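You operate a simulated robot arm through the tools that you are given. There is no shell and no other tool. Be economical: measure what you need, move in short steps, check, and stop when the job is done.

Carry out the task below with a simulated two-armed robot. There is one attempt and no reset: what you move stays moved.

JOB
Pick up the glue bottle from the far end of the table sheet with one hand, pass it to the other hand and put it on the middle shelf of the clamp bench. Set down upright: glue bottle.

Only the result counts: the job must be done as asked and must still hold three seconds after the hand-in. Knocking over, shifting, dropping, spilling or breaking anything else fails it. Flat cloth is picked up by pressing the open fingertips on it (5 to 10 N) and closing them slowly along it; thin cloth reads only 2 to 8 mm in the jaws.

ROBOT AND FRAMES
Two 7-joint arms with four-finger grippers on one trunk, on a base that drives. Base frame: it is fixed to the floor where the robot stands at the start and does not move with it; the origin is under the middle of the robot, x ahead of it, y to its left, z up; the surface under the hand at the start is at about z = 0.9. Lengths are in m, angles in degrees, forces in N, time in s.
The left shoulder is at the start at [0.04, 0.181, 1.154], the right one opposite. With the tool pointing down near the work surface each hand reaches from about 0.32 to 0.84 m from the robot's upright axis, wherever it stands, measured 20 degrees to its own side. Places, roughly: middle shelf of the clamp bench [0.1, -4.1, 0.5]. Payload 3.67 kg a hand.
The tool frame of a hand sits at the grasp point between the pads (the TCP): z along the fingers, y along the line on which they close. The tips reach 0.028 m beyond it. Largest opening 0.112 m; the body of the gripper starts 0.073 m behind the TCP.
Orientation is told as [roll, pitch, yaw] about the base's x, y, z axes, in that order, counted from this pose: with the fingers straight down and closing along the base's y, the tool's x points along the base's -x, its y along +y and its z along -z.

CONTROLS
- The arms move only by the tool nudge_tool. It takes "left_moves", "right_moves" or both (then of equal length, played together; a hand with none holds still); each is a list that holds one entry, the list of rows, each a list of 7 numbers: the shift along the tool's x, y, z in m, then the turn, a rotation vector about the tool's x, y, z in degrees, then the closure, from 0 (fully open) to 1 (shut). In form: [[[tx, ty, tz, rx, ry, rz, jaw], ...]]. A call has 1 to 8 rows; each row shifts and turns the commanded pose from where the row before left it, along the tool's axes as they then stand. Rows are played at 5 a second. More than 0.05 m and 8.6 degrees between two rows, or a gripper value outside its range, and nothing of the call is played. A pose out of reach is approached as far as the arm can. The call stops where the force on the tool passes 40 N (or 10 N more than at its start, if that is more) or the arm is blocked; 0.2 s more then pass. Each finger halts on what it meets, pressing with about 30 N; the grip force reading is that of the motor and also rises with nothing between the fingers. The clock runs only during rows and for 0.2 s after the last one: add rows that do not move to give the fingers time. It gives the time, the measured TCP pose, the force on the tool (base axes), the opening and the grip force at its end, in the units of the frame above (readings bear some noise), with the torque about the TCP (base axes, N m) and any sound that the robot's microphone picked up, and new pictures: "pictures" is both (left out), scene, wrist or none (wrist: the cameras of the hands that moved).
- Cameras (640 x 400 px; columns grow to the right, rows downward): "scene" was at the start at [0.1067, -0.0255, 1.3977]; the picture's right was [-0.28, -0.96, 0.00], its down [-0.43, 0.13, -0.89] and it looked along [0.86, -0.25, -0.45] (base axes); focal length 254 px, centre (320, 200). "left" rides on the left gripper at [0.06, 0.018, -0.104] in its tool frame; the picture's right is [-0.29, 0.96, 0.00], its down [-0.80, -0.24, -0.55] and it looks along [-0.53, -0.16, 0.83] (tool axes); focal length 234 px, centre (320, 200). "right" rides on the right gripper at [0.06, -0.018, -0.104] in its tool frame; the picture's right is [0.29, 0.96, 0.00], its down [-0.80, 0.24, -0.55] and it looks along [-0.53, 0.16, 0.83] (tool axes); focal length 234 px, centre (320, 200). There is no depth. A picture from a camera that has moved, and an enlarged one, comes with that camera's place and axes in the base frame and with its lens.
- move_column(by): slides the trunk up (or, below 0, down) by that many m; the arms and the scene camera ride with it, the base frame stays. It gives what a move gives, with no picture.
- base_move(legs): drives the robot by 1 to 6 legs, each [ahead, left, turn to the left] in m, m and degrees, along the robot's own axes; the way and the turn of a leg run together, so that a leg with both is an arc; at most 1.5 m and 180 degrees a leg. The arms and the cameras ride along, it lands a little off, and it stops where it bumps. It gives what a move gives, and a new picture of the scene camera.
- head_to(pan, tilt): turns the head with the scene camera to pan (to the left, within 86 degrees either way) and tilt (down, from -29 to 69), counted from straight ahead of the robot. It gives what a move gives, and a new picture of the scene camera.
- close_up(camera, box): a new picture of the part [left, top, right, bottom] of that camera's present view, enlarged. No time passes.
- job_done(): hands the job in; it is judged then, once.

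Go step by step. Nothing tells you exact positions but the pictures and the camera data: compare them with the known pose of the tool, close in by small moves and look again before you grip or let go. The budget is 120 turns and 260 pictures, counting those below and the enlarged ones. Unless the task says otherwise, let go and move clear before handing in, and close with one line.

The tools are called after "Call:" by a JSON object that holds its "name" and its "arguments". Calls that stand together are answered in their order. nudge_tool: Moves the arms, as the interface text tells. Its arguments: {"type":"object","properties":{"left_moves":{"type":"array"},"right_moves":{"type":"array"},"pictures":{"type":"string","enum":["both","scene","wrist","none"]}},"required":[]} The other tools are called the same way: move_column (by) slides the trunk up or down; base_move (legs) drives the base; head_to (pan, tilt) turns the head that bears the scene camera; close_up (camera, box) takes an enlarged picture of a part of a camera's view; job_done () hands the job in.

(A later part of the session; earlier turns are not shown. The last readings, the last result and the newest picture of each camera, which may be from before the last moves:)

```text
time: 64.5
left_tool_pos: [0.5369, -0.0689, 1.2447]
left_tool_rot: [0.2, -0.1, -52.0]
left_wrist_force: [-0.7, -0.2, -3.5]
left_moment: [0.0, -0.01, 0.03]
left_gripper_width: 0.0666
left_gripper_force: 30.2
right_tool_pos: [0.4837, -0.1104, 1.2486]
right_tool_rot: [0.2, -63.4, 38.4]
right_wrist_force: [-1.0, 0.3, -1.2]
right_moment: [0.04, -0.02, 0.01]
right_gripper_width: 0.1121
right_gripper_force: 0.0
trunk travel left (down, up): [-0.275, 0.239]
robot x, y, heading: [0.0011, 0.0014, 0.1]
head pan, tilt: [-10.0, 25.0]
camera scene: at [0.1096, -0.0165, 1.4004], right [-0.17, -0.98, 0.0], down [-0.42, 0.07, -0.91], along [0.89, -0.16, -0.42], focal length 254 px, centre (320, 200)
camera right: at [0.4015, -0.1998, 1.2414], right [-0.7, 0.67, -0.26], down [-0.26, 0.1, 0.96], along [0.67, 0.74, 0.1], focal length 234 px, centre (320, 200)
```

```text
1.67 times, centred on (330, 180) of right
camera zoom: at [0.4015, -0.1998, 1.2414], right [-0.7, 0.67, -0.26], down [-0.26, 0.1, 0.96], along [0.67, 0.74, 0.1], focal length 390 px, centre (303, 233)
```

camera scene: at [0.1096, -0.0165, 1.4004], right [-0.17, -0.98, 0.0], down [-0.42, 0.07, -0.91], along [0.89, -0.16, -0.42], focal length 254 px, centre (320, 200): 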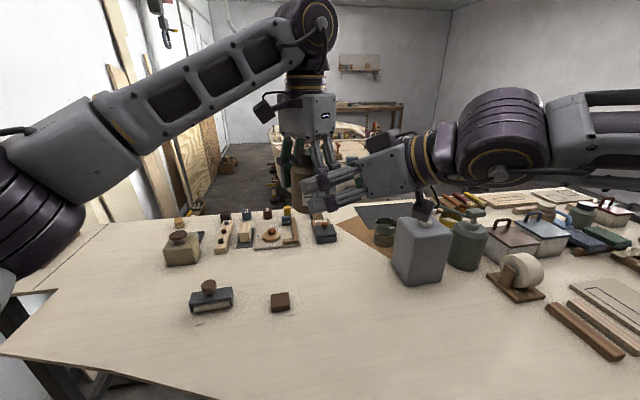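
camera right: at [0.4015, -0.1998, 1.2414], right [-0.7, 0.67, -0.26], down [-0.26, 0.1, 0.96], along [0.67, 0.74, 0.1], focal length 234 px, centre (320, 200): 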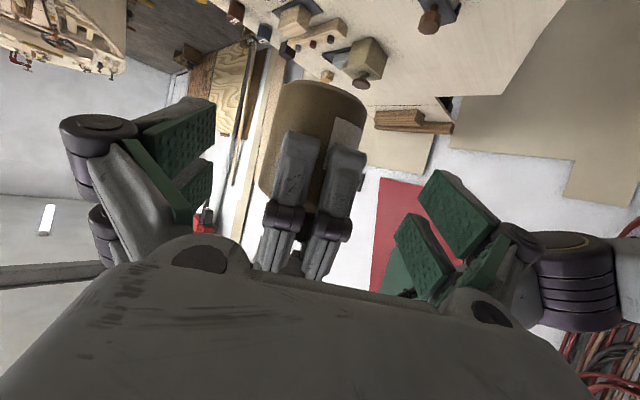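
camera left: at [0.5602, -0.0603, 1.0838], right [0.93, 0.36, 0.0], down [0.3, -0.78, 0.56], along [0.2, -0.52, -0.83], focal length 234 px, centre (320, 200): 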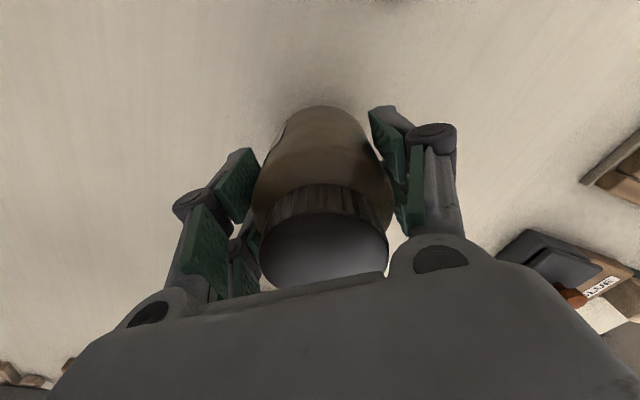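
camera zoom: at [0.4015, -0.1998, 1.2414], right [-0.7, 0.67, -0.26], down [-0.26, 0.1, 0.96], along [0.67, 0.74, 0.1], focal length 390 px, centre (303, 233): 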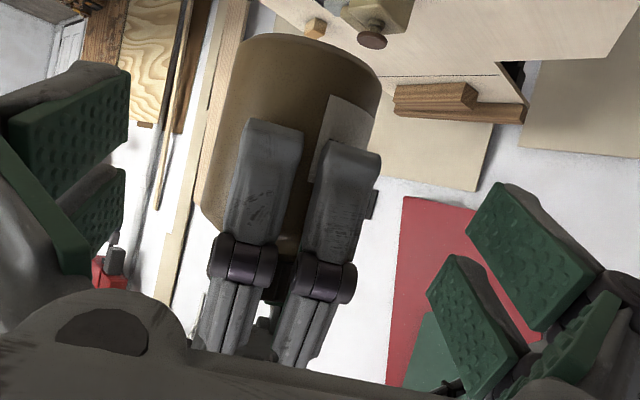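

Left bars span about ±27 mm and the jar about ±35 mm, so the right pads will pass outside them. I'll advance the last 5.5 cm.

Call:
{"name": "nudge_tool", "arguments": {"right_moves": [[[-0.007, 0, 0.02, 0, 0, 0, 0], [0, 0, 0.02, 0, 0, 0, 0], [0, 0, 0.015, 0, 0, 0, 0], [0, 0, 0, 0, 0, 0, 0]]]}}

Call:
{"name": "close_up", "arguments": {"camera": "scene", "box": [240, 90, 400, 220]}}

```text
time: 65.5
left_tool_pos: [0.5347, -0.0685, 1.246]
left_tool_rot: [0.1, -0.2, -52.0]
left_wrist_force: [-0.6, -0.4, -3.7]
left_moment: [0.03, 0.02, -0.03]
left_gripper_width: 0.0664
left_gripper_force: 29.9
right_tool_pos: [0.5251, -0.0767, 1.2284]
right_tool_rot: [0.2, -63.4, 38.3]
right_wrist_force: [0.8, 0.5, 0.5]
right_moment: [0.03, -0.01, 0.02]
right_gripper_width: 0.112
right_gripper_force: 0.1
trunk travel left (down, up): [-0.275, 0.239]
robot x, y, heading: [0.0009, 0.0008, -0.0]
head pan, tilt: [-10.0, 25.0]
camera scene: at [0.1098, -0.0159, 1.4004], right [-0.17, -0.98, 0.0], down [-0.42, 0.07, -0.91], along [0.89, -0.16, -0.42], focal length 254 px, centre (320, 200)
camera right: at [0.4419, -0.1665, 1.2224], right [-0.7, 0.67, -0.26], down [-0.26, 0.1, 0.96], along [0.67, 0.74, 0.1], focal length 234 px, centre (320, 200)
```

scene: 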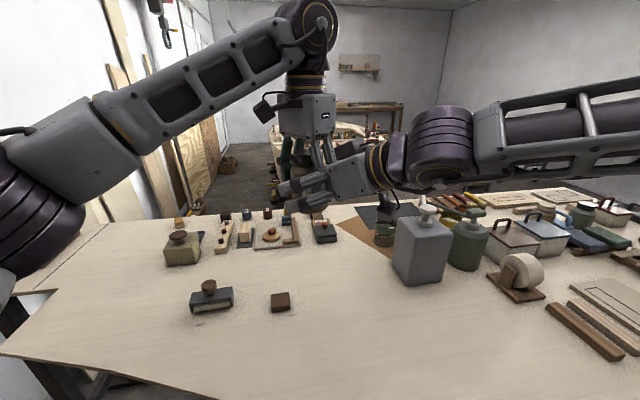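
right: 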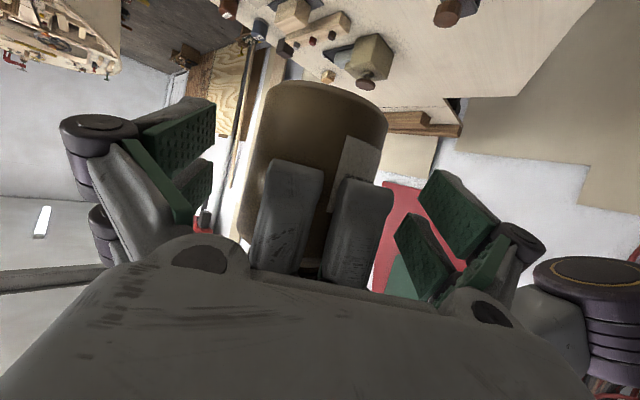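

```text
3.08 times, centred on (320, 155) of scene
camera zoom: at [0.1098, -0.0159, 1.4004], right [-0.17, -0.98, 0.0], down [-0.42, 0.07, -0.91], along [0.89, -0.16, -0.42], focal length 782 px, centre (320, 338)
```

zoom: 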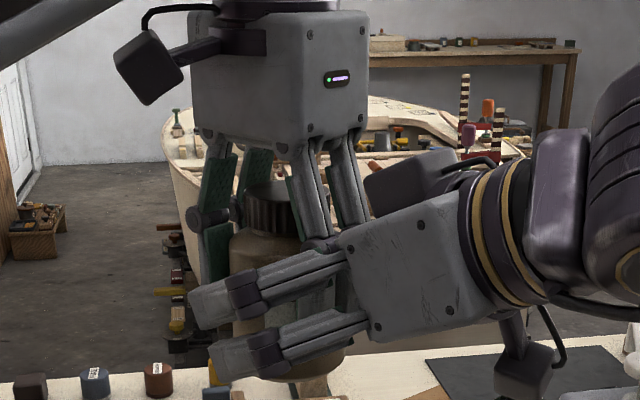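

No contact. Now I'll close the right hand gently on the jar.

Call:
{"name": "nudge_tool", "arguments": {"right_moves": [[[0, 0, 0, 0, 0, 0, 0.2], [0, 0, 0, 0, 0, 0, 0.3], [0, 0, 0, 0, 0, 0, 0.36], [0, 0, 0, 0, 0, 0, 0.4], [0, 0, 0, 0, 0, 0, 0.44], [0, 0, 0, 0, 0, 0, 0.6], [0, 0, 0, 0, 0, 0, 1], [0, 0, 0, 0, 0, 0, 1]]], "pictures": "wrist"}}

Call:
{"name": "close_up", "arguments": {"camera": "scene", "box": [240, 90, 400, 220]}}

```text
time: 67.3
left_tool_pos: [0.5359, -0.0681, 1.2445]
left_tool_rot: [0.1, -0.1, -52.0]
left_wrist_force: [-3.5, 25.0, -5.3]
left_moment: [0.44, 0.26, -0.01]
left_gripper_width: 0.066
left_gripper_force: 29.6
right_tool_pos: [0.5244, -0.0772, 1.2285]
right_tool_rot: [0.0, -63.3, 38.6]
right_wrist_force: [3.8, -23.6, 1.8]
right_moment: [-0.07, -0.19, -0.28]
right_gripper_width: 0.0673
right_gripper_force: 29.8
trunk travel left (down, up): [-0.275, 0.239]
robot x, y, heading: [0.0011, -0.0025, -0.4]
head pan, tilt: [-10.0, 25.0]
camera right: at [0.4414, -0.1661, 1.2222], right [-0.7, 0.67, -0.26], down [-0.26, 0.1, 0.96], along [0.67, 0.74, 0.1], focal length 234 px, centre (320, 200)
```

right: 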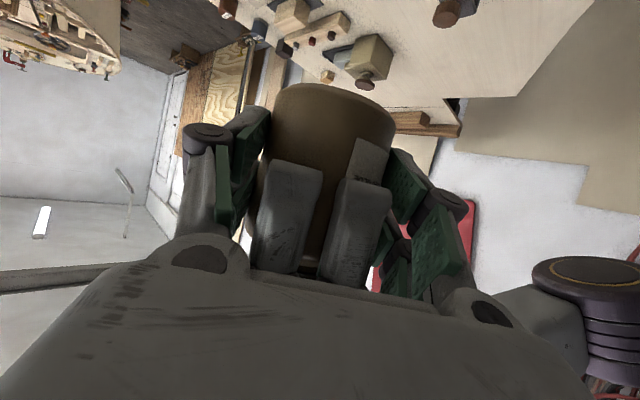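

```text
3.08 times, centred on (320, 155) of scene
camera zoom: at [0.1098, -0.0156, 1.4004], right [-0.17, -0.98, 0.0], down [-0.42, 0.07, -0.91], along [0.89, -0.16, -0.42], focal length 782 px, centre (320, 338)
```

zoom: 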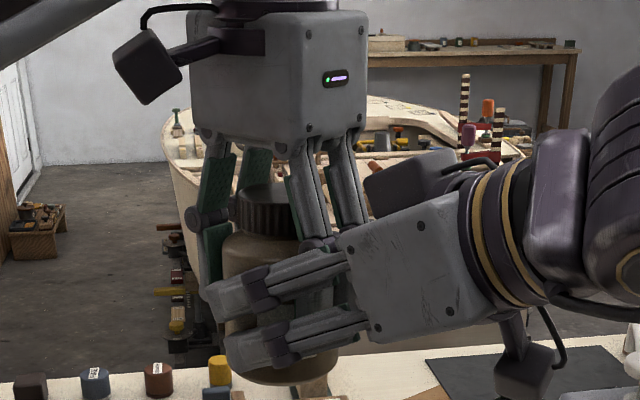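

The right grips the jar at 67 mm, with about 24 N of sideways pull between the hands. I'll relax that with a small lateral shift.

Call:
{"name": "nudge_tool", "arguments": {"right_moves": [[[0, -0.002, 0, 0, 0, 0, 1], [0, 0, 0, 0, 0, 0, 1]]], "pictures": "none"}}

```text
time: 67.9
left_tool_pos: [0.5359, -0.0691, 1.2433]
left_tool_rot: [0.0, -0.3, -52.1]
left_wrist_force: [12.6, 12.3, -3.1]
left_moment: [1.0, -0.05, -0.01]
left_gripper_width: 0.0657
left_gripper_force: 29.6
right_tool_pos: [0.5247, -0.0783, 1.2288]
right_tool_rot: [0.0, -63.3, 38.7]
right_wrist_force: [-10.6, -12.6, 0.3]
right_moment: [-0.78, -0.16, -0.01]
right_gripper_width: 0.0673
right_gripper_force: 30.5
trunk travel left (down, up): [-0.275, 0.239]
robot x, y, heading: [0.0025, 0.0011, -0.1]
head pan, tilt: [-10.0, 25.0]
```

The lateral pull is gone, and about 16 N remains along the approach. I'll ease back 1.5 mm.

Call:
{"name": "nudge_tool", "arguments": {"right_moves": [[[0, 0, -0.0015, 0, 0, 0, 1], [0, 0, 0, 0, 0, 0, 1]]], "pictures": "none"}}

```text
time: 68.5
left_tool_pos: [0.5356, -0.0693, 1.2449]
left_tool_rot: [0.1, -0.3, -52.1]
left_wrist_force: [11.3, -1.6, 3.2]
left_moment: [0.4, -0.23, 0.04]
left_gripper_width: 0.0657
left_gripper_force: 30.0
right_tool_pos: [0.5236, -0.0784, 1.2295]
right_tool_rot: [0.1, -63.3, 38.5]
right_wrist_force: [-11.6, 0.6, -3.1]
right_moment: [-0.47, 0.14, 0.09]
right_gripper_width: 0.067
right_gripper_force: 30.0
trunk travel left (down, up): [-0.275, 0.239]
robot x, y, heading: [-0.0024, -0.0024, 0.0]
head pan, tilt: [-10.0, 25.0]
```

Good enough. I'll open the left only slightly (to about 78 mm) so it doesn't hit the right palm, and check the right holds the jar.

Call:
{"name": "nudge_tool", "arguments": {"left_moves": [[[0, 0, 0, 0, 0, 0, 0.38], [0, 0, 0, 0, 0, 0, 0.3], [0, 0, 0, 0, 0, 0, 0.3]]], "pictures": "none"}}

Call:
{"name": "close_up", "arguments": {"camera": "right", "box": [180, 60, 480, 300]}}

Call:
{"name": "close_up", "arguments": {"camera": "scene", "box": [240, 90, 400, 220]}}

```text
time: 69.3
left_tool_pos: [0.5352, -0.0688, 1.2441]
left_tool_rot: [0.1, -0.2, -52.2]
left_wrist_force: [0.3, -1.3, 0.3]
left_moment: [-0.01, -0.01, 0.0]
left_gripper_width: 0.0782
left_gripper_force: 0.0
right_tool_pos: [0.5244, -0.0803, 1.2298]
right_tool_rot: [0.1, -63.5, 38.4]
right_wrist_force: [-0.1, -0.1, -0.4]
right_moment: [-0.03, 0.05, 0.0]
right_gripper_width: 0.0671
right_gripper_force: 30.0
trunk travel left (down, up): [-0.275, 0.239]
robot x, y, heading: [0.0012, 0.0021, 0.2]
head pan, tilt: [-10.0, 25.0]
```

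```text
1.67 times, centred on (330, 180) of right
camera zoom: at [0.4419, -0.1689, 1.2233], right [-0.7, 0.67, -0.26], down [-0.26, 0.1, 0.96], along [0.67, 0.74, 0.1], focal length 390 px, centre (303, 233)
```

zoom: 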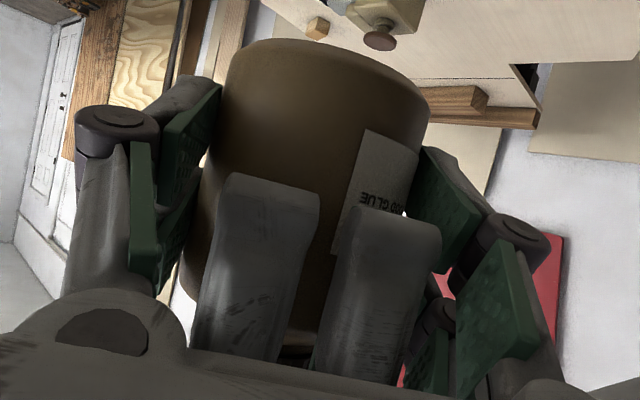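

```text
3.08 times, centred on (320, 155) of scene
camera zoom: at [0.1099, -0.0157, 1.4004], right [-0.17, -0.98, 0.0], down [-0.42, 0.07, -0.91], along [0.89, -0.16, -0.42], focal length 782 px, centre (320, 338)
```

zoom: 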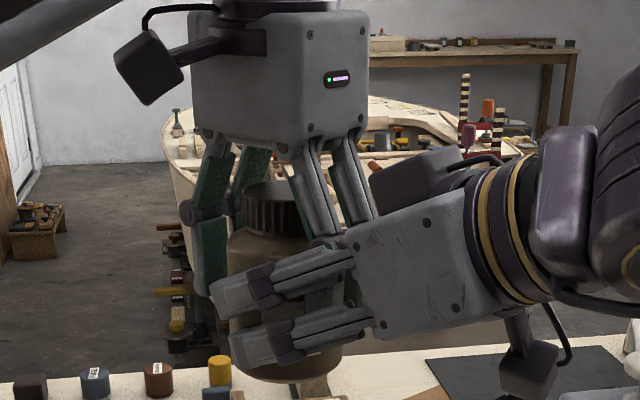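

The right holds the jar and the left reads free. I'll lift the left straight up slowly.

Call:
{"name": "nudge_tool", "arguments": {"left_moves": [[[0, 0, -0.01, 0, 0, 0, 0.3], [0, 0, -0.02, 0, 0, 0, 0.3], [0, 0, -0.03, 0, 0, 0, 0.3], [0, 0, -0.04, 0, 0, 0, 0.3], [0, 0, 0, 0, 0, 0, 0.3]]], "pictures": "scene"}}

Call:
{"name": "close_up", "arguments": {"camera": "scene", "box": [240, 90, 400, 220]}}

```text
time: 70.5
left_tool_pos: [0.5243, -0.0663, 1.3349]
left_tool_rot: [-0.1, -0.3, -52.0]
left_wrist_force: [0.6, 0.1, 0.1]
left_moment: [0.0, 0.02, 0.03]
left_gripper_width: 0.0784
left_gripper_force: 0.1
left hand out of reach, approached as far as the arm can: row 4
right_tool_pos: [0.5253, -0.0802, 1.2301]
right_tool_rot: [0.2, -63.3, 38.4]
right_wrist_force: [0.4, -0.1, -0.5]
right_moment: [-0.03, 0.07, 0.03]
right_gripper_width: 0.0671
right_gripper_force: 30.4
trunk travel left (down, up): [-0.275, 0.239]
robot x, y, heading: [0.0007, -0.0, -0.0]
head pan, tilt: [-10.0, 25.0]
camera scene: at [0.111, -0.0154, 1.4003], right [-0.17, -0.98, 0.0], down [-0.42, 0.07, -0.91], along [0.89, -0.16, -0.42], focal length 254 px, centre (320, 200)
```

scene: 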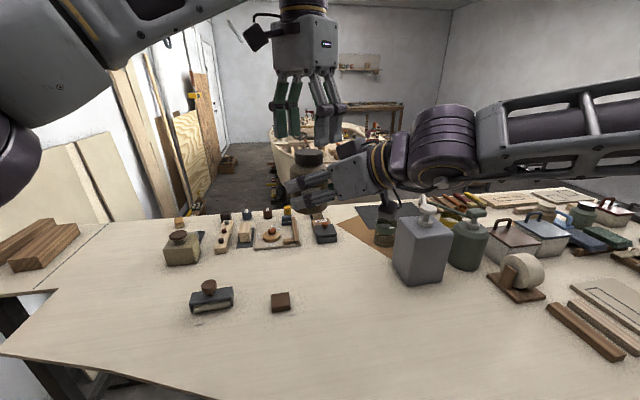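

```text
3.08 times, centred on (320, 155) of scene
camera zoom: at [0.111, -0.0154, 1.4003], right [-0.17, -0.98, 0.0], down [-0.42, 0.07, -0.91], along [0.89, -0.16, -0.42], focal length 782 px, centre (320, 338)
```

zoom: 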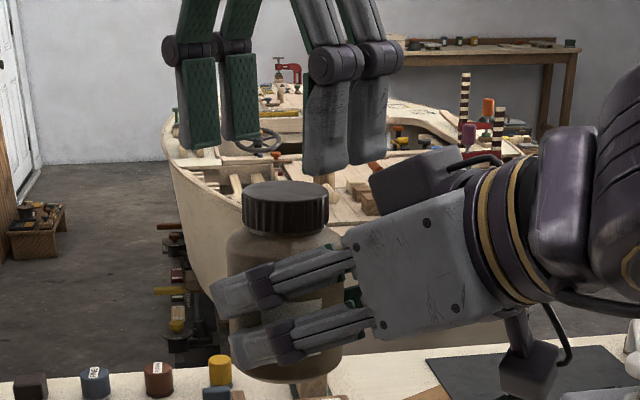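

The handover worked: the jar is upright in the right hand. I'll move the left hand away to its own side and look towards the clamp bench.

Call:
{"name": "nudge_tool", "arguments": {"left_moves": [[[0.0316, 0.0245, 0, 0, 0, 0, 0.3], [0.0316, 0.0245, 0, 0, 0, 0, 0], [0.0316, 0.0245, 0, 0, 0, -8, 0], [0.0316, 0.0245, 0, 0, 0, -8, 0], [0.0316, 0.0245, 0, 0, 0, -8, 0], [0.02, 0, 0, 0, 0, -8, 0], [0.02, 0, 0, 0, 0, -8, 0], [0, 0, 0, 0, 0, 0, 0]]], "pictures": "none"}}

Call:
{"name": "head_to", "arguments": {"pan": -85, "tilt": 20}}

```text
time: 72.3
left_tool_pos: [0.4699, 0.1464, 1.3361]
left_tool_rot: [-0.1, -0.1, -12.0]
left_wrist_force: [-0.2, -0.2, -0.3]
left_moment: [0.02, -0.02, -0.01]
left_gripper_width: 0.1119
left_gripper_force: 0.1
right_tool_pos: [0.5259, -0.08, 1.2299]
right_tool_rot: [0.1, -63.3, 38.4]
right_wrist_force: [0.0, -0.7, -0.2]
right_moment: [0.0, 0.06, 0.03]
right_gripper_width: 0.067
right_gripper_force: 30.2
trunk travel left (down, up): [-0.275, 0.239]
robot x, y, heading: [0.0014, -0.0008, 0.3]
head pan, tilt: [-10.0, 25.0]
```

```text
time: 73.8
left_tool_pos: [0.47, 0.1481, 1.3347]
left_tool_rot: [-0.1, -0.1, -12.2]
left_wrist_force: [-0.6, 0.2, 0.1]
left_moment: [-0.03, -0.02, 0.01]
left_gripper_width: 0.112
left_gripper_force: 0.1
right_tool_pos: [0.5242, -0.0793, 1.2299]
right_tool_rot: [-0.1, -63.4, 38.5]
right_wrist_force: [0.5, -0.4, 0.5]
right_moment: [-0.03, 0.04, 0.02]
right_gripper_width: 0.0668
right_gripper_force: 29.5
trunk travel left (down, up): [-0.275, 0.239]
robot x, y, heading: [0.0002, -0.0025, -0.0]
head pan, tilt: [-85.0, 20.0]
camera scene: at [0.0273, -0.0923, 1.4085], right [-1.0, -0.09, 0.0], down [-0.03, 0.34, -0.94], along [0.08, -0.94, -0.34], focal length 254 px, centre (320, 200)
```

scene: 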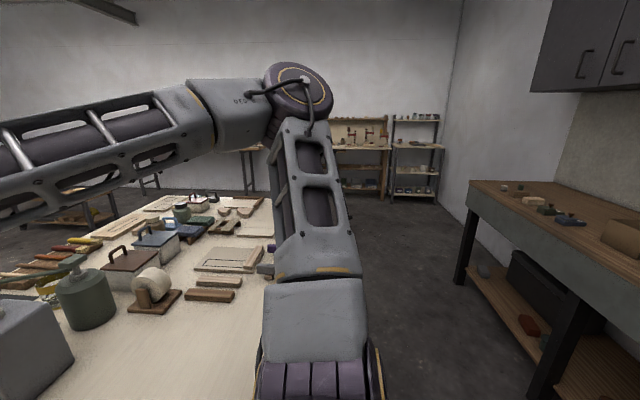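

There is a corridor between this table (edge x ≈ 0.14 to 0.3) and the bench on the right (edge x ≈ -0.9), and the clamp rack is straight down -y. I'll back off 0.33 m and turn right 90°.

Call:
{"name": "base_move", "arguments": {"legs": [[-0.33, 0, 0], [0, 0, -45]]}}

Call:
{"name": "head_to", "arguments": {"pan": -40, "tilt": 25}}

```text
time: 78.3
left_tool_pos: [0.1005, -0.2275, 1.336]
left_tool_rot: [-0.1, -0.2, -57.1]
left_wrist_force: [0.1, -0.5, 0.0]
left_moment: [-0.02, 0.01, 0.01]
left_gripper_width: 0.1119
left_gripper_force: 0.0
right_tool_pos: [-0.0205, -0.4269, 1.2304]
right_tool_rot: [0.0, -63.4, -6.5]
right_wrist_force: [0.6, 0.4, -4.0]
right_moment: [0.01, 0.05, 0.0]
right_gripper_width: 0.067
right_gripper_force: 30.0
trunk travel left (down, up): [-0.275, 0.239]
robot x, y, heading: [-0.335, -0.0005, -45.1]
head pan, tilt: [-85.0, 20.0]
camera scene: at [-0.3815, -0.0852, 1.4085], right [-0.77, 0.64, 0.0], down [0.22, 0.26, -0.94], along [-0.6, -0.72, -0.34], focal length 254 px, centre (320, 200)
```

scene: 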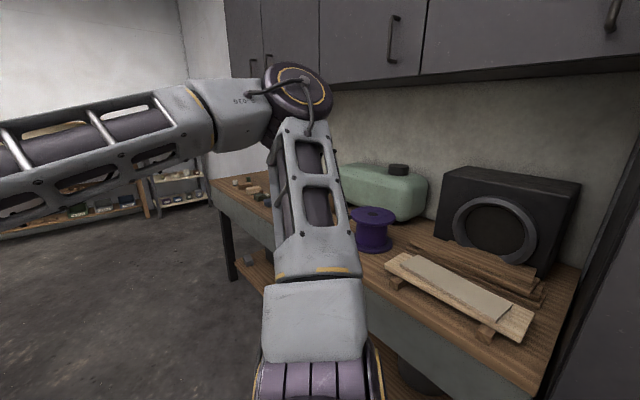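

```text
time: 79.4
left_tool_pos: [0.1002, -0.2282, 1.3365]
left_tool_rot: [-0.2, -0.1, -57.2]
left_wrist_force: [0.1, 0.3, 0.2]
left_moment: [-0.01, 0.01, 0.01]
left_gripper_width: 0.1119
left_gripper_force: 0.1
right_tool_pos: [-0.0212, -0.4268, 1.2292]
right_tool_rot: [-0.1, -63.3, -6.5]
right_wrist_force: [0.5, 0.7, -3.3]
right_moment: [0.01, 0.03, 0.01]
right_gripper_width: 0.0671
right_gripper_force: 29.9
trunk travel left (down, up): [-0.275, 0.239]
robot x, y, heading: [-0.3372, 0.0016, -44.8]
head pan, tilt: [-40.0, 25.0]
camera scene: at [-0.3138, -0.1057, 1.4004], right [-1.0, -0.09, 0.0], down [-0.04, 0.42, -0.91], along [0.08, -0.9, -0.42], focal length 254 px, centre (320, 200)
```

scene: 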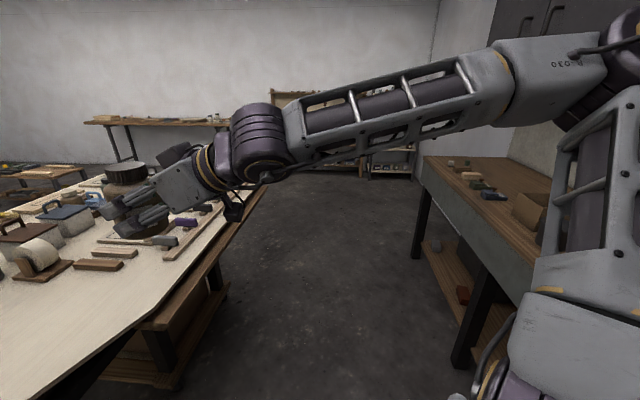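

The corridor runs from x ≈ -0.9 to about 0.08. I'll finish the turn, shift to x ≈ -0.41, and drive down it in stages.

Call:
{"name": "base_move", "arguments": {"legs": [[0, 0, -45], [0, -0.08, 0]]}}

Call:
{"name": "head_to", "arguments": {"pan": 0, "tilt": 20}}

```text
time: 82.7
left_tool_pos: [-0.2644, -0.4767, 1.3326]
left_tool_rot: [-0.1, 0.1, -101.6]
left_wrist_force: [-0.8, 1.1, 0.4]
left_moment: [0.02, -0.04, 0.01]
left_gripper_width: 0.1119
left_gripper_force: 0.0
right_tool_pos: [-0.494, -0.534, 1.2253]
right_tool_rot: [0.9, -63.2, -51.8]
right_wrist_force: [0.6, -1.2, -3.1]
right_moment: [0.04, 0.03, 0.02]
right_gripper_width: 0.0666
right_gripper_force: 30.3
trunk travel left (down, up): [-0.275, 0.239]
robot x, y, heading: [-0.4169, 0.0022, -89.6]
head pan, tilt: [-40.0, 25.0]
camera scene: at [-0.4773, -0.1008, 1.3996], right [-0.77, 0.64, 0.0], down [0.27, 0.33, -0.9], along [-0.58, -0.7, -0.43], focal length 254 px, centre (320, 200)
```

scene: 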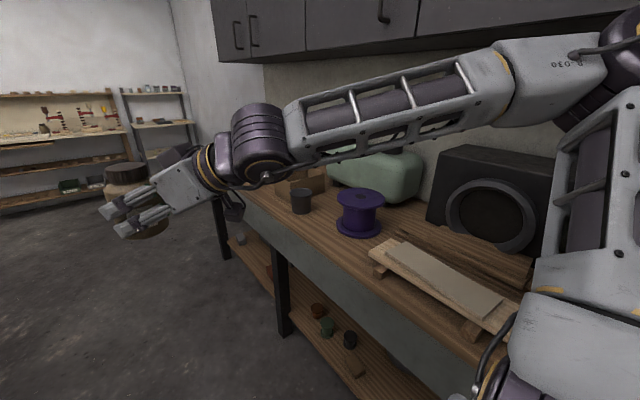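

```text
time: 83.8
left_tool_pos: [-0.2665, -0.4775, 1.3332]
left_tool_rot: [-0.1, 0.0, -101.6]
left_wrist_force: [0.0, -0.3, -0.7]
left_moment: [-0.01, -0.01, 0.02]
left_gripper_width: 0.112
left_gripper_force: 0.1
right_tool_pos: [-0.4927, -0.5333, 1.2249]
right_tool_rot: [0.8, -63.1, -51.8]
right_wrist_force: [0.6, -0.1, -3.4]
right_moment: [0.04, 0.0, 0.01]
right_gripper_width: 0.0667
right_gripper_force: 29.9
trunk travel left (down, up): [-0.275, 0.239]
robot x, y, heading: [-0.4146, -0.0049, -89.5]
head pan, tilt: [0.0, 20.0]
camera scene: at [-0.418, -0.1225, 1.4077], right [-1.0, -0.01, 0.0], down [0.0, 0.35, -0.94], along [0.01, -0.94, -0.35], focal length 254 px, centre (320, 200)
```

scene: 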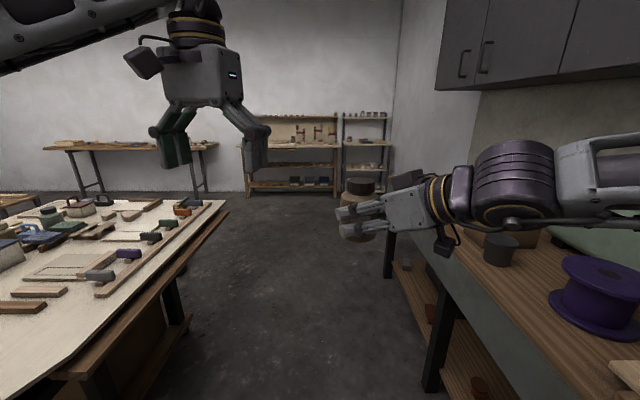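

The clamp rack is visible ahead (x from -0.65 to 0.84, front at y ≈ -4). I'll check the clearance of the right arm against objects on the right-hand bench before driving.

Call:
{"name": "head_to", "arguments": {"pan": -45, "tilt": 30}}

Call:
{"name": "close_up", "arguments": {"camera": "right", "box": [0, 0, 640, 400]}}

```text
time: 84.9
left_tool_pos: [-0.2665, -0.4783, 1.3324]
left_tool_rot: [-0.1, 0.2, -101.6]
left_wrist_force: [0.4, 0.0, -0.7]
left_moment: [-0.02, 0.02, 0.0]
left_gripper_width: 0.1119
left_gripper_force: 0.0
right_tool_pos: [-0.4935, -0.5333, 1.2262]
right_tool_rot: [0.8, -63.0, -51.8]
right_wrist_force: [0.0, 0.6, -2.9]
right_moment: [0.04, 0.03, 0.0]
right_gripper_width: 0.0664
right_gripper_force: 29.8
trunk travel left (down, up): [-0.275, 0.239]
robot x, y, heading: [-0.4181, -0.0002, -89.2]
head pan, tilt: [-45.0, 30.0]
camera scene: at [-0.4821, -0.094, 1.3918], right [-0.71, 0.7, 0.0], down [0.35, 0.36, -0.86], along [-0.61, -0.61, -0.5], focal length 254 px, centre (320, 200)
```

scene: 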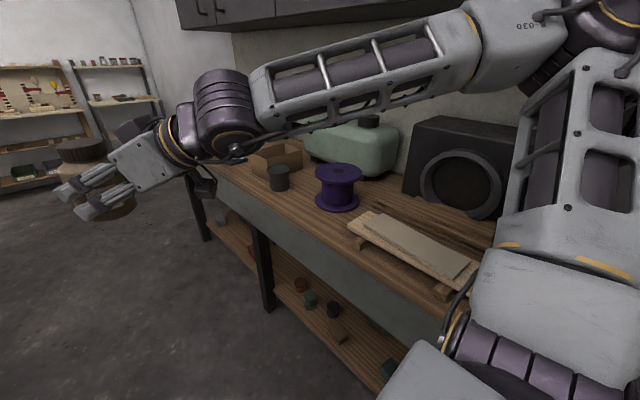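

```text
1.00 times, centred on (320, 200) of right (not enlarged: the box is as wide or as high as the picture)
camera zoom: at [-0.5821, -0.4518, 1.2195], right [0.66, 0.71, -0.25], down [0.1, 0.25, 0.96], along [0.74, -0.66, 0.1], focal length 234 px, centre (320, 200)
```

zoom: 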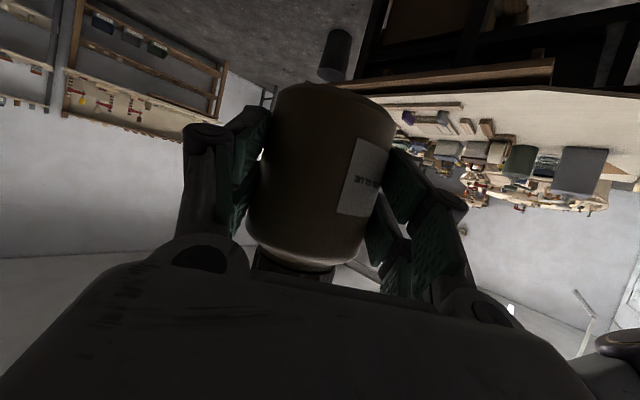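

All arm parts are above z ≈ 1.2 and the bench items near the path are lower. I'll shift 8 cm left for margin and drive 1.4 m forward.

Call:
{"name": "base_move", "arguments": {"legs": [[0, 0.08, -0.8], [1.4, 0, 0]]}}

Call:
{"name": "head_to", "arguments": {"pan": 0, "tilt": 22}}

```text
time: 92.8
left_tool_pos: [-0.1904, -1.8773, 1.3358]
left_tool_rot: [-0.1, -0.2, -102.0]
left_wrist_force: [-0.4, 1.1, -0.4]
left_moment: [0.01, 0.02, 0.0]
left_gripper_width: 0.112
left_gripper_force: 0.1
right_tool_pos: [-0.4168, -1.9334, 1.2298]
right_tool_rot: [0.1, -63.3, -51.6]
right_wrist_force: [-0.1, -0.2, -2.9]
right_moment: [0.05, 0.04, -0.01]
right_gripper_width: 0.0669
right_gripper_force: 29.5
trunk travel left (down, up): [-0.275, 0.239]
robot x, y, heading: [-0.3411, -1.4094, -89.5]
head pan, tilt: [-45.0, 30.0]
camera scene: at [-0.4036, -1.4922, 1.3925], right [-0.71, 0.71, 0.0], down [0.35, 0.35, -0.87], along [-0.61, -0.61, -0.5], focal length 254 px, centre (320, 200)
```

scene: 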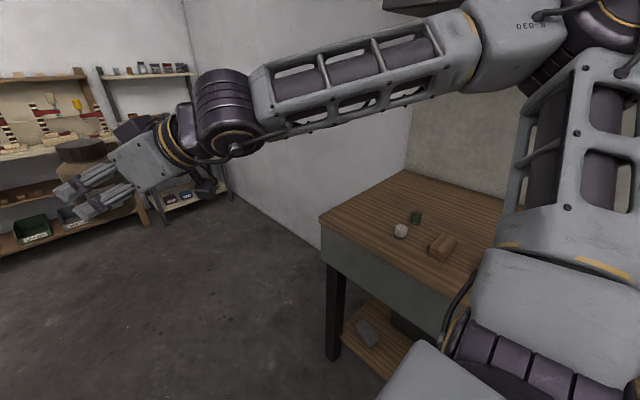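

```text
time: 93.9
left_tool_pos: [-0.1906, -1.8781, 1.3361]
left_tool_rot: [0.0, -0.3, -102.0]
left_wrist_force: [-0.6, 0.5, 0.3]
left_moment: [0.0, 0.02, 0.01]
left_gripper_width: 0.112
left_gripper_force: 0.0
right_tool_pos: [-0.4182, -1.9333, 1.2303]
right_tool_rot: [0.2, -63.3, -51.6]
right_wrist_force: [-0.1, 0.1, -3.6]
right_moment: [0.05, 0.07, 0.02]
right_gripper_width: 0.0674
right_gripper_force: 29.7
trunk travel left (down, up): [-0.275, 0.239]
robot x, y, heading: [-0.337, -1.4046, -89.8]
head pan, tilt: [0.0, 22.0]
camera scene: at [-0.3397, -1.521, 1.4052], right [-1.0, 0.0, 0.0], down [0.0, 0.38, -0.93], along [0.0, -0.93, -0.38], focal length 254 px, centre (320, 200)
```

scene: 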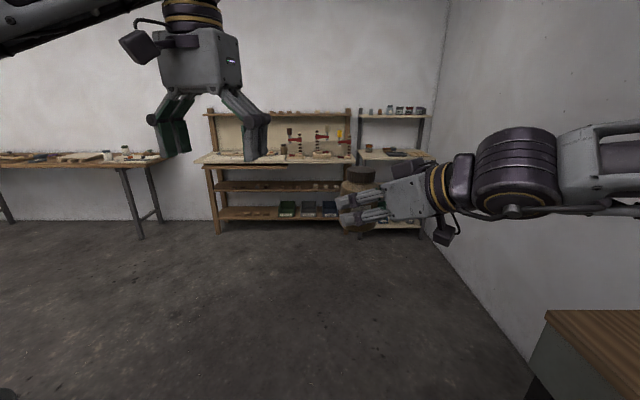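

Past the benches now, with open floor ahead. I'll zoom in on the clamp bench shelf to find a free spot.

Call:
{"name": "close_up", "arguments": {"camera": "scene", "box": [190, 90, 370, 250]}}

```text
2.50 times, centred on (280, 170) of scene
camera zoom: at [-0.3397, -1.521, 1.4052], right [-1.0, 0.0, 0.0], down [0.0, 0.38, -0.93], along [0.0, -0.93, -0.38], focal length 635 px, centre (420, 275)
```

zoom: 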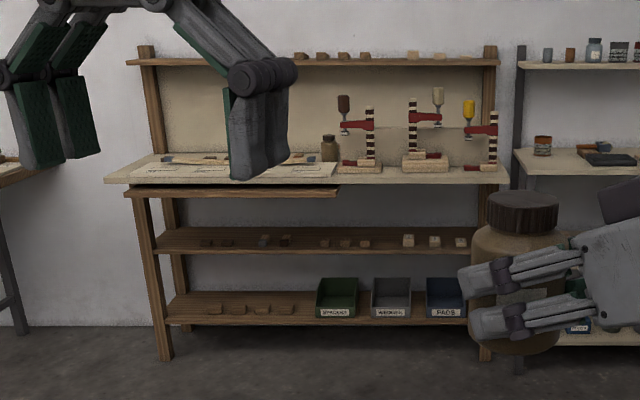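

The middle shelf is at z ≈ 0.51, front edge y ≈ -3.97, with small wood bits on it and gaps between them. First I'll turn the right hand to point more straight ahead, in the open space here, and lower the trunk.

Call:
{"name": "nudge_tool", "arguments": {"right_moves": [[[0, 0, 0, 7.15, 0, 3.58, 1], [0, 0, 0, 7.15, 0, 3.58, 1], [0, 0, 0, 7.15, 0, 3.58, 1], [0, 0, 0, 0, 0, 0, 1]]], "pictures": "none"}}

Call:
{"name": "move_column", "arguments": {"by": -0.27}}

Call:
{"name": "base_move", "arguments": {"legs": [[0.9, 0.1, 0]]}}

```text
time: 94.9
left_tool_pos: [-0.1913, -1.8768, 1.3369]
left_tool_rot: [0.0, -0.2, -102.0]
left_wrist_force: [-0.3, 0.3, 0.5]
left_moment: [-0.04, 0.0, -0.02]
left_gripper_width: 0.1121
left_gripper_force: 0.0
right_tool_pos: [-0.4175, -1.9313, 1.2293]
right_tool_rot: [0.2, -63.3, -75.7]
right_wrist_force: [0.3, -0.2, -3.2]
right_moment: [0.03, 0.01, 0.02]
right_gripper_width: 0.0668
right_gripper_force: 29.7
trunk travel left (down, up): [-0.275, 0.239]
robot x, y, heading: [-0.3367, -1.4058, -90.0]
head pan, tilt: [0.0, 22.0]
```

```text
time: 97.6
left_tool_pos: [-0.1907, -1.878, 1.0668]
left_tool_rot: [-0.1, -0.1, -102.1]
left_wrist_force: [0.4, 0.5, 0.0]
left_moment: [-0.01, 0.0, 0.01]
left_gripper_width: 0.1119
left_gripper_force: 0.1
right_tool_pos: [-0.4173, -1.9322, 0.9594]
right_tool_rot: [0.2, -63.2, -75.5]
right_wrist_force: [0.4, 0.6, -2.6]
right_moment: [0.03, -0.01, -0.01]
right_gripper_width: 0.0667
right_gripper_force: 30.3
trunk travel left (down, up): [-0.005, 0.509]
robot x, y, heading: [-0.3412, -1.4095, -89.9]
head pan, tilt: [0.0, 22.0]
```

```text
time: 102.5
left_tool_pos: [-0.0925, -2.7762, 1.0664]
left_tool_rot: [-0.1, -0.2, -102.2]
left_wrist_force: [0.0, -0.3, -0.3]
left_moment: [0.04, -0.04, -0.02]
left_gripper_width: 0.1119
left_gripper_force: 0.1
right_tool_pos: [-0.321, -2.8295, 0.96]
right_tool_rot: [0.1, -63.3, -75.6]
right_wrist_force: [-0.5, 0.8, -3.7]
right_moment: [0.04, 0.03, 0.02]
right_gripper_width: 0.0668
right_gripper_force: 29.7
trunk travel left (down, up): [-0.005, 0.509]
robot x, y, heading: [-0.2407, -2.3036, -90.0]
head pan, tilt: [0.0, 22.0]
camera scene: at [-0.2408, -2.4188, 1.1358], right [-1.0, 0.0, 0.0], down [0.0, 0.38, -0.93], along [0.0, -0.93, -0.38], focal length 254 px, centre (320, 200)
```

scene: 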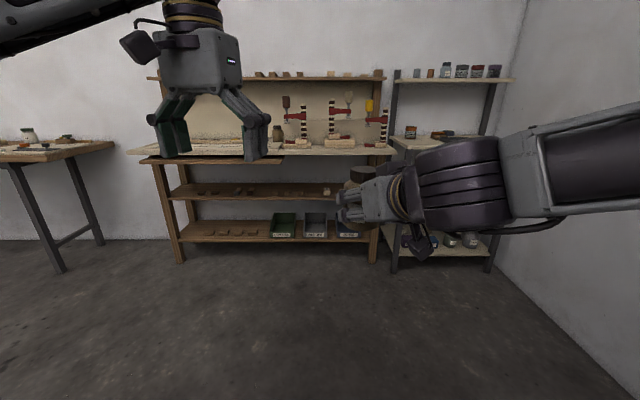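

Call:
{"name": "close_up", "arguments": {"camera": "scene", "box": [140, 130, 390, 270]}}

Call:
{"name": "close_up", "arguments": {"camera": "scene", "box": [230, 165, 350, 215]}}

```text
2.56 times, centred on (265, 200) of scene
camera zoom: at [-0.2408, -2.4188, 1.1358], right [-1.0, 0.0, 0.0], down [0.0, 0.38, -0.93], along [0.0, -0.93, -0.38], focal length 650 px, centre (461, 200)
```

zoom: 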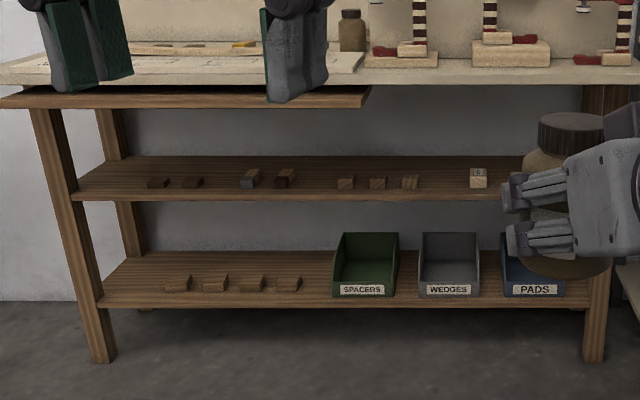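

```text
5.33 times, centred on (290, 190) of scene
camera zoom: at [-0.2408, -2.4188, 1.1358], right [-1.0, 0.0, 0.0], down [0.0, 0.38, -0.93], along [0.0, -0.93, -0.38], focal length 1355 px, centre (480, 253)
```

zoom: 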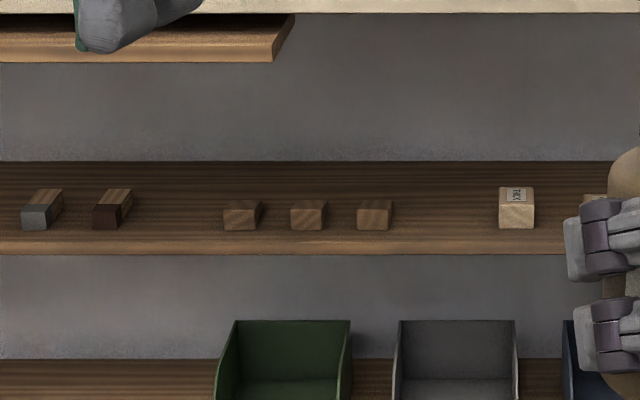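

Best free spot: the gap between the third brown block and the light block, centred at x ≈ -0.196, shelf top z ≈ 0.51. I'll tuck the left hand back and turn the right hand straight ahead, then drive nearer.

Call:
{"name": "nudge_tool", "arguments": {"right_moves": [[[0, 0, 0, 6.45, 0, 3.23, 1], [0, 0, 0, 6.45, 0, 3.23, 1], [0, -0.025, 0, 0, 0, 0, 1], [0, -0.025, 0, 0, 0, 0, 1]]], "left_moves": [[[0.03, 0.025, -0.02, 0, 0, 0, 0], [0.03, 0.025, -0.02, 0, 0, 0, 0], [0.03, 0.025, -0.02, 0, 0, 0, 0], [0.03, 0.025, 0, 0, 0, 0, 0]]], "pictures": "none"}}

Call:
{"name": "base_move", "arguments": {"legs": [[0.6, 0.21, 0]]}}

```text
time: 103.5
left_tool_pos: [0.0246, -2.686, 1.1188]
left_tool_rot: [-0.2, -0.4, -102.1]
left_wrist_force: [0.1, 0.0, 0.0]
left_moment: [0.05, 0.02, 0.02]
left_gripper_width: 0.1119
left_gripper_force: 0.1
left hand out of reach, approached as far as the arm can: row 4
right_tool_pos: [-0.3707, -2.8305, 0.9594]
right_tool_rot: [0.0, -63.1, -90.1]
right_wrist_force: [0.4, -0.3, -4.0]
right_moment: [0.08, 0.0, -0.01]
right_gripper_width: 0.0667
right_gripper_force: 29.5
trunk travel left (down, up): [-0.005, 0.509]
robot x, y, heading: [-0.2385, -2.3076, -90.2]
head pan, tilt: [0.0, 22.0]
```

```text
time: 107.1
left_tool_pos: [0.2332, -3.2913, 1.1191]
left_tool_rot: [-0.3, -0.2, -102.3]
left_wrist_force: [0.3, 0.5, -0.3]
left_moment: [0.05, 0.02, 0.0]
left_gripper_width: 0.1121
left_gripper_force: 0.1
right_tool_pos: [-0.1601, -3.4362, 0.9595]
right_tool_rot: [0.0, -63.3, -90.1]
right_wrist_force: [0.1, 0.3, -3.8]
right_moment: [0.04, 0.02, 0.01]
right_gripper_width: 0.0671
right_gripper_force: 29.6
trunk travel left (down, up): [-0.005, 0.509]
robot x, y, heading: [-0.0322, -2.9106, -90.1]
head pan, tilt: [0.0, 22.0]
camera scene: at [-0.0312, -3.0234, 1.1358], right [-1.0, 0.0, 0.0], down [0.0, 0.38, -0.93], along [0.0, -0.93, -0.38], focal length 254 px, centre (320, 200)
```

scene: 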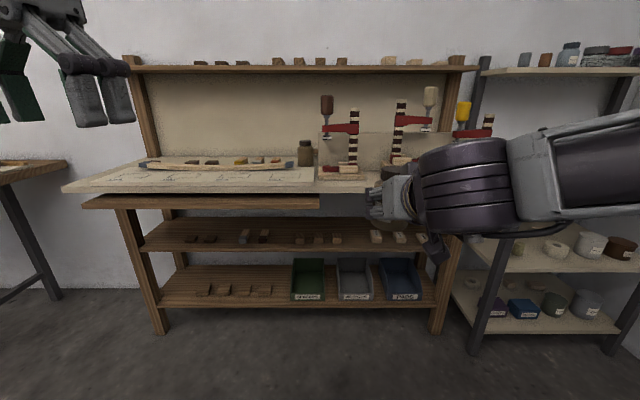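

Call:
{"name": "close_up", "arguments": {"camera": "scene", "box": [280, 200, 440, 310]}}

```text
3.64 times, centred on (360, 255) of scene
camera zoom: at [-0.0312, -3.0234, 1.1358], right [-1.0, 0.0, 0.0], down [0.0, 0.38, -0.93], along [0.0, -0.93, -0.38], focal length 924 px, centre (174, 0)
```

zoom: 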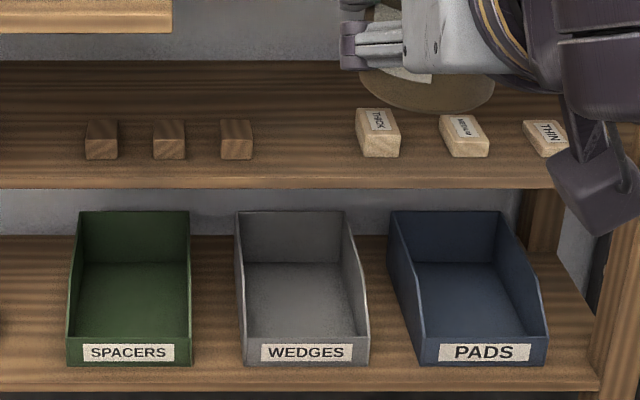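

Triangulated: shelf top z ≈ 0.517, front edge y ≈ -3.971, gap centre x ≈ -0.194, block fronts at y ≈ -4.02. I'll aim for the jar axis at (-0.194, -4.025). Now I'll extend the right arm a bit and lower it in the open.

Call:
{"name": "nudge_tool", "arguments": {"right_moves": [[[-0.0202, -0.018, 0.0402, 0, 0, 0, 1], [-0.0202, -0.018, 0.0402, 0, 0, 0, 1], [0.0402, 0, 0.0202, 0, 0, 0, 1], [0.0402, 0, 0.0202, 0, 0, 0, 1], [0.0402, 0, 0.0202, 0, 0, 0, 1], [0.0402, 0, 0.0202, 0, 0, 0, 1], [0.0402, 0, 0.0202, 0, 0, 0, 1], [0.0402, 0, 0.0202, 0, 0, 0, 1]]], "pictures": "scene"}}

```text
time: 108.9
left_tool_pos: [0.2332, -3.2912, 1.119]
left_tool_rot: [-0.1, -0.3, -102.2]
left_wrist_force: [-0.1, 0.0, 0.2]
left_moment: [0.03, -0.03, 0.0]
left_gripper_width: 0.1121
left_gripper_force: 0.1
right_tool_pos: [-0.1968, -3.5244, 0.6885]
right_tool_rot: [0.2, -63.3, -90.3]
right_wrist_force: [-0.1, -0.1, -3.3]
right_moment: [0.05, 0.02, 0.03]
right_gripper_width: 0.0666
right_gripper_force: 30.1
trunk travel left (down, up): [-0.005, 0.509]
robot x, y, heading: [-0.0248, -2.9083, -89.9]
head pan, tilt: [0.0, 22.0]
camera scene: at [-0.0318, -3.0237, 1.1358], right [-1.0, 0.0, 0.0], down [0.0, 0.38, -0.93], along [0.0, -0.93, -0.38], focal length 254 px, centre (320, 200)
```

scene: 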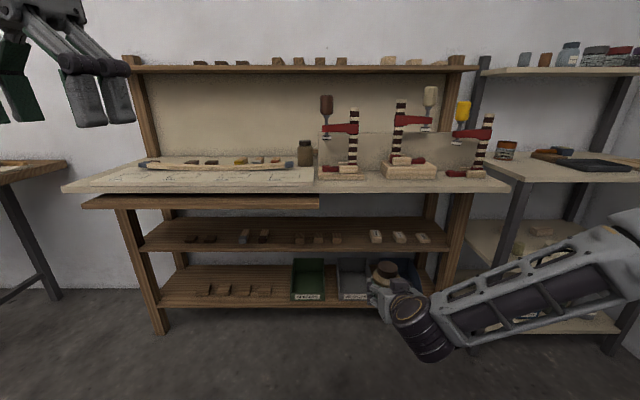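

Good reach. I'll extend another 10 cm while going down to about z 0.597 — this pulls the elbow in, away from the steel rack leg — then look.

Call:
{"name": "nudge_tool", "arguments": {"right_moves": [[[0.0093, 0, 0.0326, 0, 0, 0, 1], [0.0093, 0, 0.0326, 0, 0, 0, 1], [0.0093, 0, 0.0326, 0, 0, 0, 1], [0.0093, 0, 0.0326, 0, 0, 0, 1], [0, 0, 0, 0, 0, 0, 1]]], "pictures": "wrist"}}

Call:
{"name": "head_to", "arguments": {"pan": -25, "tilt": 40}}

```text
time: 110.1
left_tool_pos: [0.2332, -3.2896, 1.1191]
left_tool_rot: [-0.1, -0.3, -102.2]
left_wrist_force: [-0.2, -0.5, 0.0]
left_moment: [0.01, -0.02, -0.02]
left_gripper_width: 0.1119
left_gripper_force: 0.1
right_tool_pos: [-0.214, -3.6181, 0.6262]
right_tool_rot: [-0.4, -62.7, -89.9]
right_wrist_force: [-0.3, 0.2, -3.2]
right_moment: [0.01, -0.01, 0.01]
right_gripper_width: 0.0669
right_gripper_force: 29.9
right hand out of reach, approached as far as the arm can: row 3, 4
trunk travel left (down, up): [-0.005, 0.509]
robot x, y, heading: [-0.0283, -2.9072, -90.3]
head pan, tilt: [0.0, 22.0]
camera right: at [-0.2321, -3.4977, 0.6211], right [0.96, 0.13, -0.26], down [0.24, 0.12, 0.96], along [0.15, -0.98, 0.09], focal length 234 px, centre (320, 200)
```

right: 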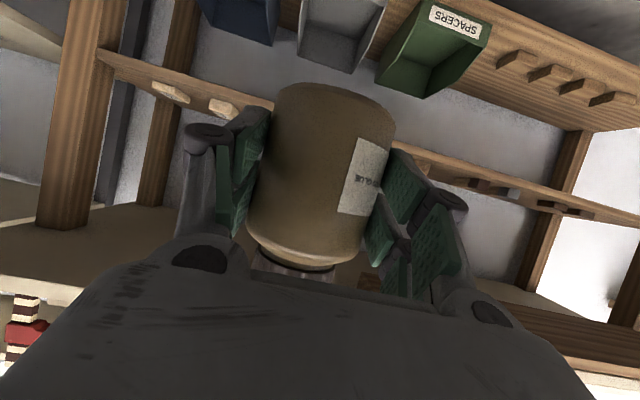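

```text
time: 111.0
left_tool_pos: [0.2332, -3.2903, 1.119]
left_tool_rot: [-0.1, -0.3, -102.1]
left_wrist_force: [0.2, -0.7, -0.7]
left_moment: [-0.01, -0.02, -0.02]
left_gripper_width: 0.1121
left_gripper_force: 0.0
right_tool_pos: [-0.2146, -3.6159, 0.627]
right_tool_rot: [-0.3, -62.7, -90.0]
right_wrist_force: [-0.3, 0.5, -3.3]
right_moment: [0.03, 0.0, -0.02]
right_gripper_width: 0.0669
right_gripper_force: 30.7
trunk travel left (down, up): [-0.005, 0.509]
robot x, y, heading: [-0.0319, -2.9102, -90.0]
head pan, tilt: [-25.0, 40.0]
camera scene: at [-0.0673, -3.0072, 1.1078], right [-0.91, 0.42, 0.0], down [0.27, 0.58, -0.77], along [-0.32, -0.69, -0.64], focal length 254 px, centre (320, 200)
```

scene: 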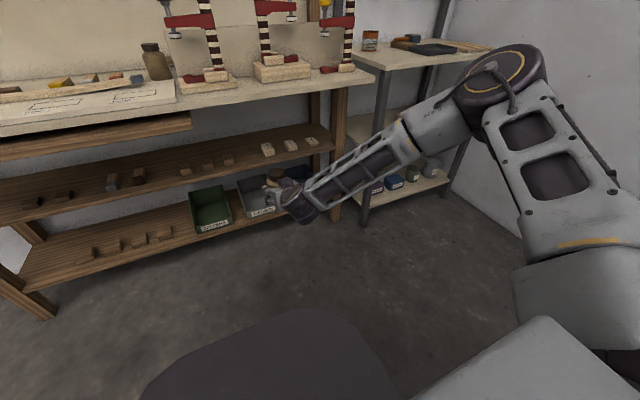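

The forward limit here is about 0.70 m. I'll test a pose 0.66 m ahead at the final height of 0.562 while still in open air.

Call:
{"name": "nudge_tool", "arguments": {"right_moves": [[[0.0306, 0.008, -0.009, 0, 0, 0, 1], [0.0306, 0.008, -0.009, 0, 0, 0, 1], [0.018, 0.002, 0.009, 0, 0, 0, 1], [0, 0, 0, 0, 0, 0, 1]]], "pictures": "scene"}}

```text
time: 112.0
left_tool_pos: [0.2323, -3.2898, 1.1195]
left_tool_rot: [-0.1, -0.3, -102.2]
left_wrist_force: [0.5, 0.0, 0.2]
left_moment: [0.02, 0.0, 0.02]
left_gripper_width: 0.1119
left_gripper_force: 0.2
right_tool_pos: [-0.2017, -3.585, 0.6177]
right_tool_rot: [-0.8, -62.0, -90.1]
right_wrist_force: [-0.1, -0.2, -3.4]
right_moment: [0.01, 0.01, -0.04]
right_gripper_width: 0.0667
right_gripper_force: 29.8
right hand out of reach, approached as far as the arm can: row 1, 2, 3
trunk travel left (down, up): [-0.005, 0.509]
robot x, y, heading: [-0.0298, -2.9098, -90.1]
head pan, tilt: [-25.0, 40.0]
camera scene: at [-0.0674, -3.0071, 1.1077], right [-0.91, 0.42, 0.0], down [0.27, 0.58, -0.77], along [-0.32, -0.69, -0.64], focal length 254 px, centre (320, 200)
```

scene: 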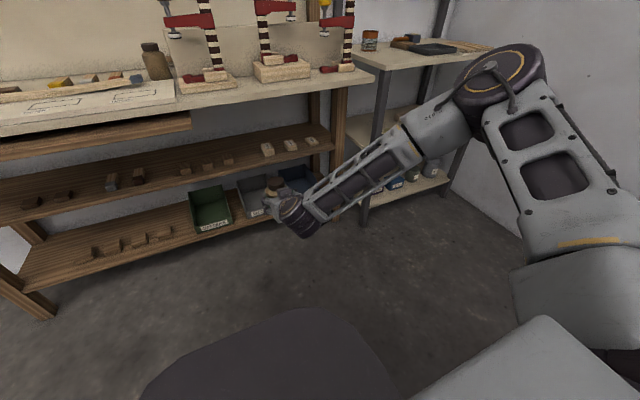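

The arm can't go lower in this pose, since the wrist is near its limit. The forearm comes from the right, so I'll turn the hand about 30° left to line up with it and try going down again.

Call:
{"name": "nudge_tool", "arguments": {"right_moves": [[[0, 0, 0, -6.6, 0, -3.5, 1], [0, 0, 0, -6.6, 0, -3.5, 1], [0, 0, 0, -6.6, 0, -3.5, 1], [0, 0, 0, -6.6, 0, -3.5, 1], [0.0164, 0, 0.0086, 0, 0, 0, 1], [0.0164, 0, 0.0086, 0, 0, 0, 1], [0.0164, 0, 0.0086, 0, 0, 0, 1]]], "pictures": "scene"}}

```text
time: 113.6
left_tool_pos: [0.2336, -3.2908, 1.1203]
left_tool_rot: [-0.1, -0.3, -102.2]
left_wrist_force: [0.3, -0.6, 0.2]
left_moment: [-0.02, -0.02, 0.03]
left_gripper_width: 0.1121
left_gripper_force: 0.0
right_tool_pos: [-0.1936, -3.6005, 0.6847]
right_tool_rot: [-1.3, -62.6, -58.9]
right_wrist_force: [0.4, 0.0, -3.4]
right_moment: [0.04, 0.07, -0.02]
right_gripper_width: 0.0665
right_gripper_force: 30.3
right hand out of reach, approached as far as the arm can: row 1, 2, 3, 5, 6, 7
trunk travel left (down, up): [-0.005, 0.509]
robot x, y, heading: [-0.031, -2.9089, -90.3]
head pan, tilt: [-25.0, 40.0]
camera scene: at [-0.0675, -3.007, 1.1077], right [-0.91, 0.42, 0.0], down [0.27, 0.58, -0.77], along [-0.32, -0.69, -0.64], focal length 254 px, centre (320, 200)
```

scene: 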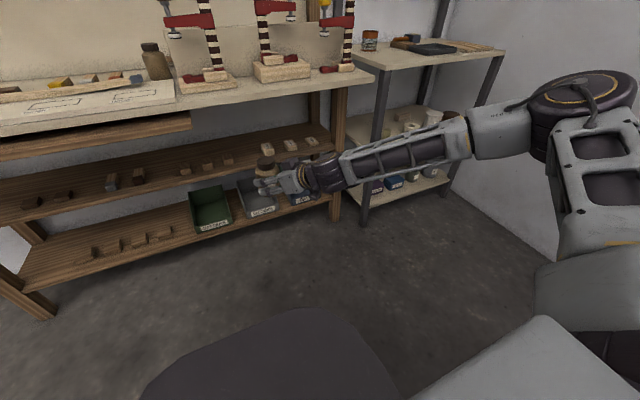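

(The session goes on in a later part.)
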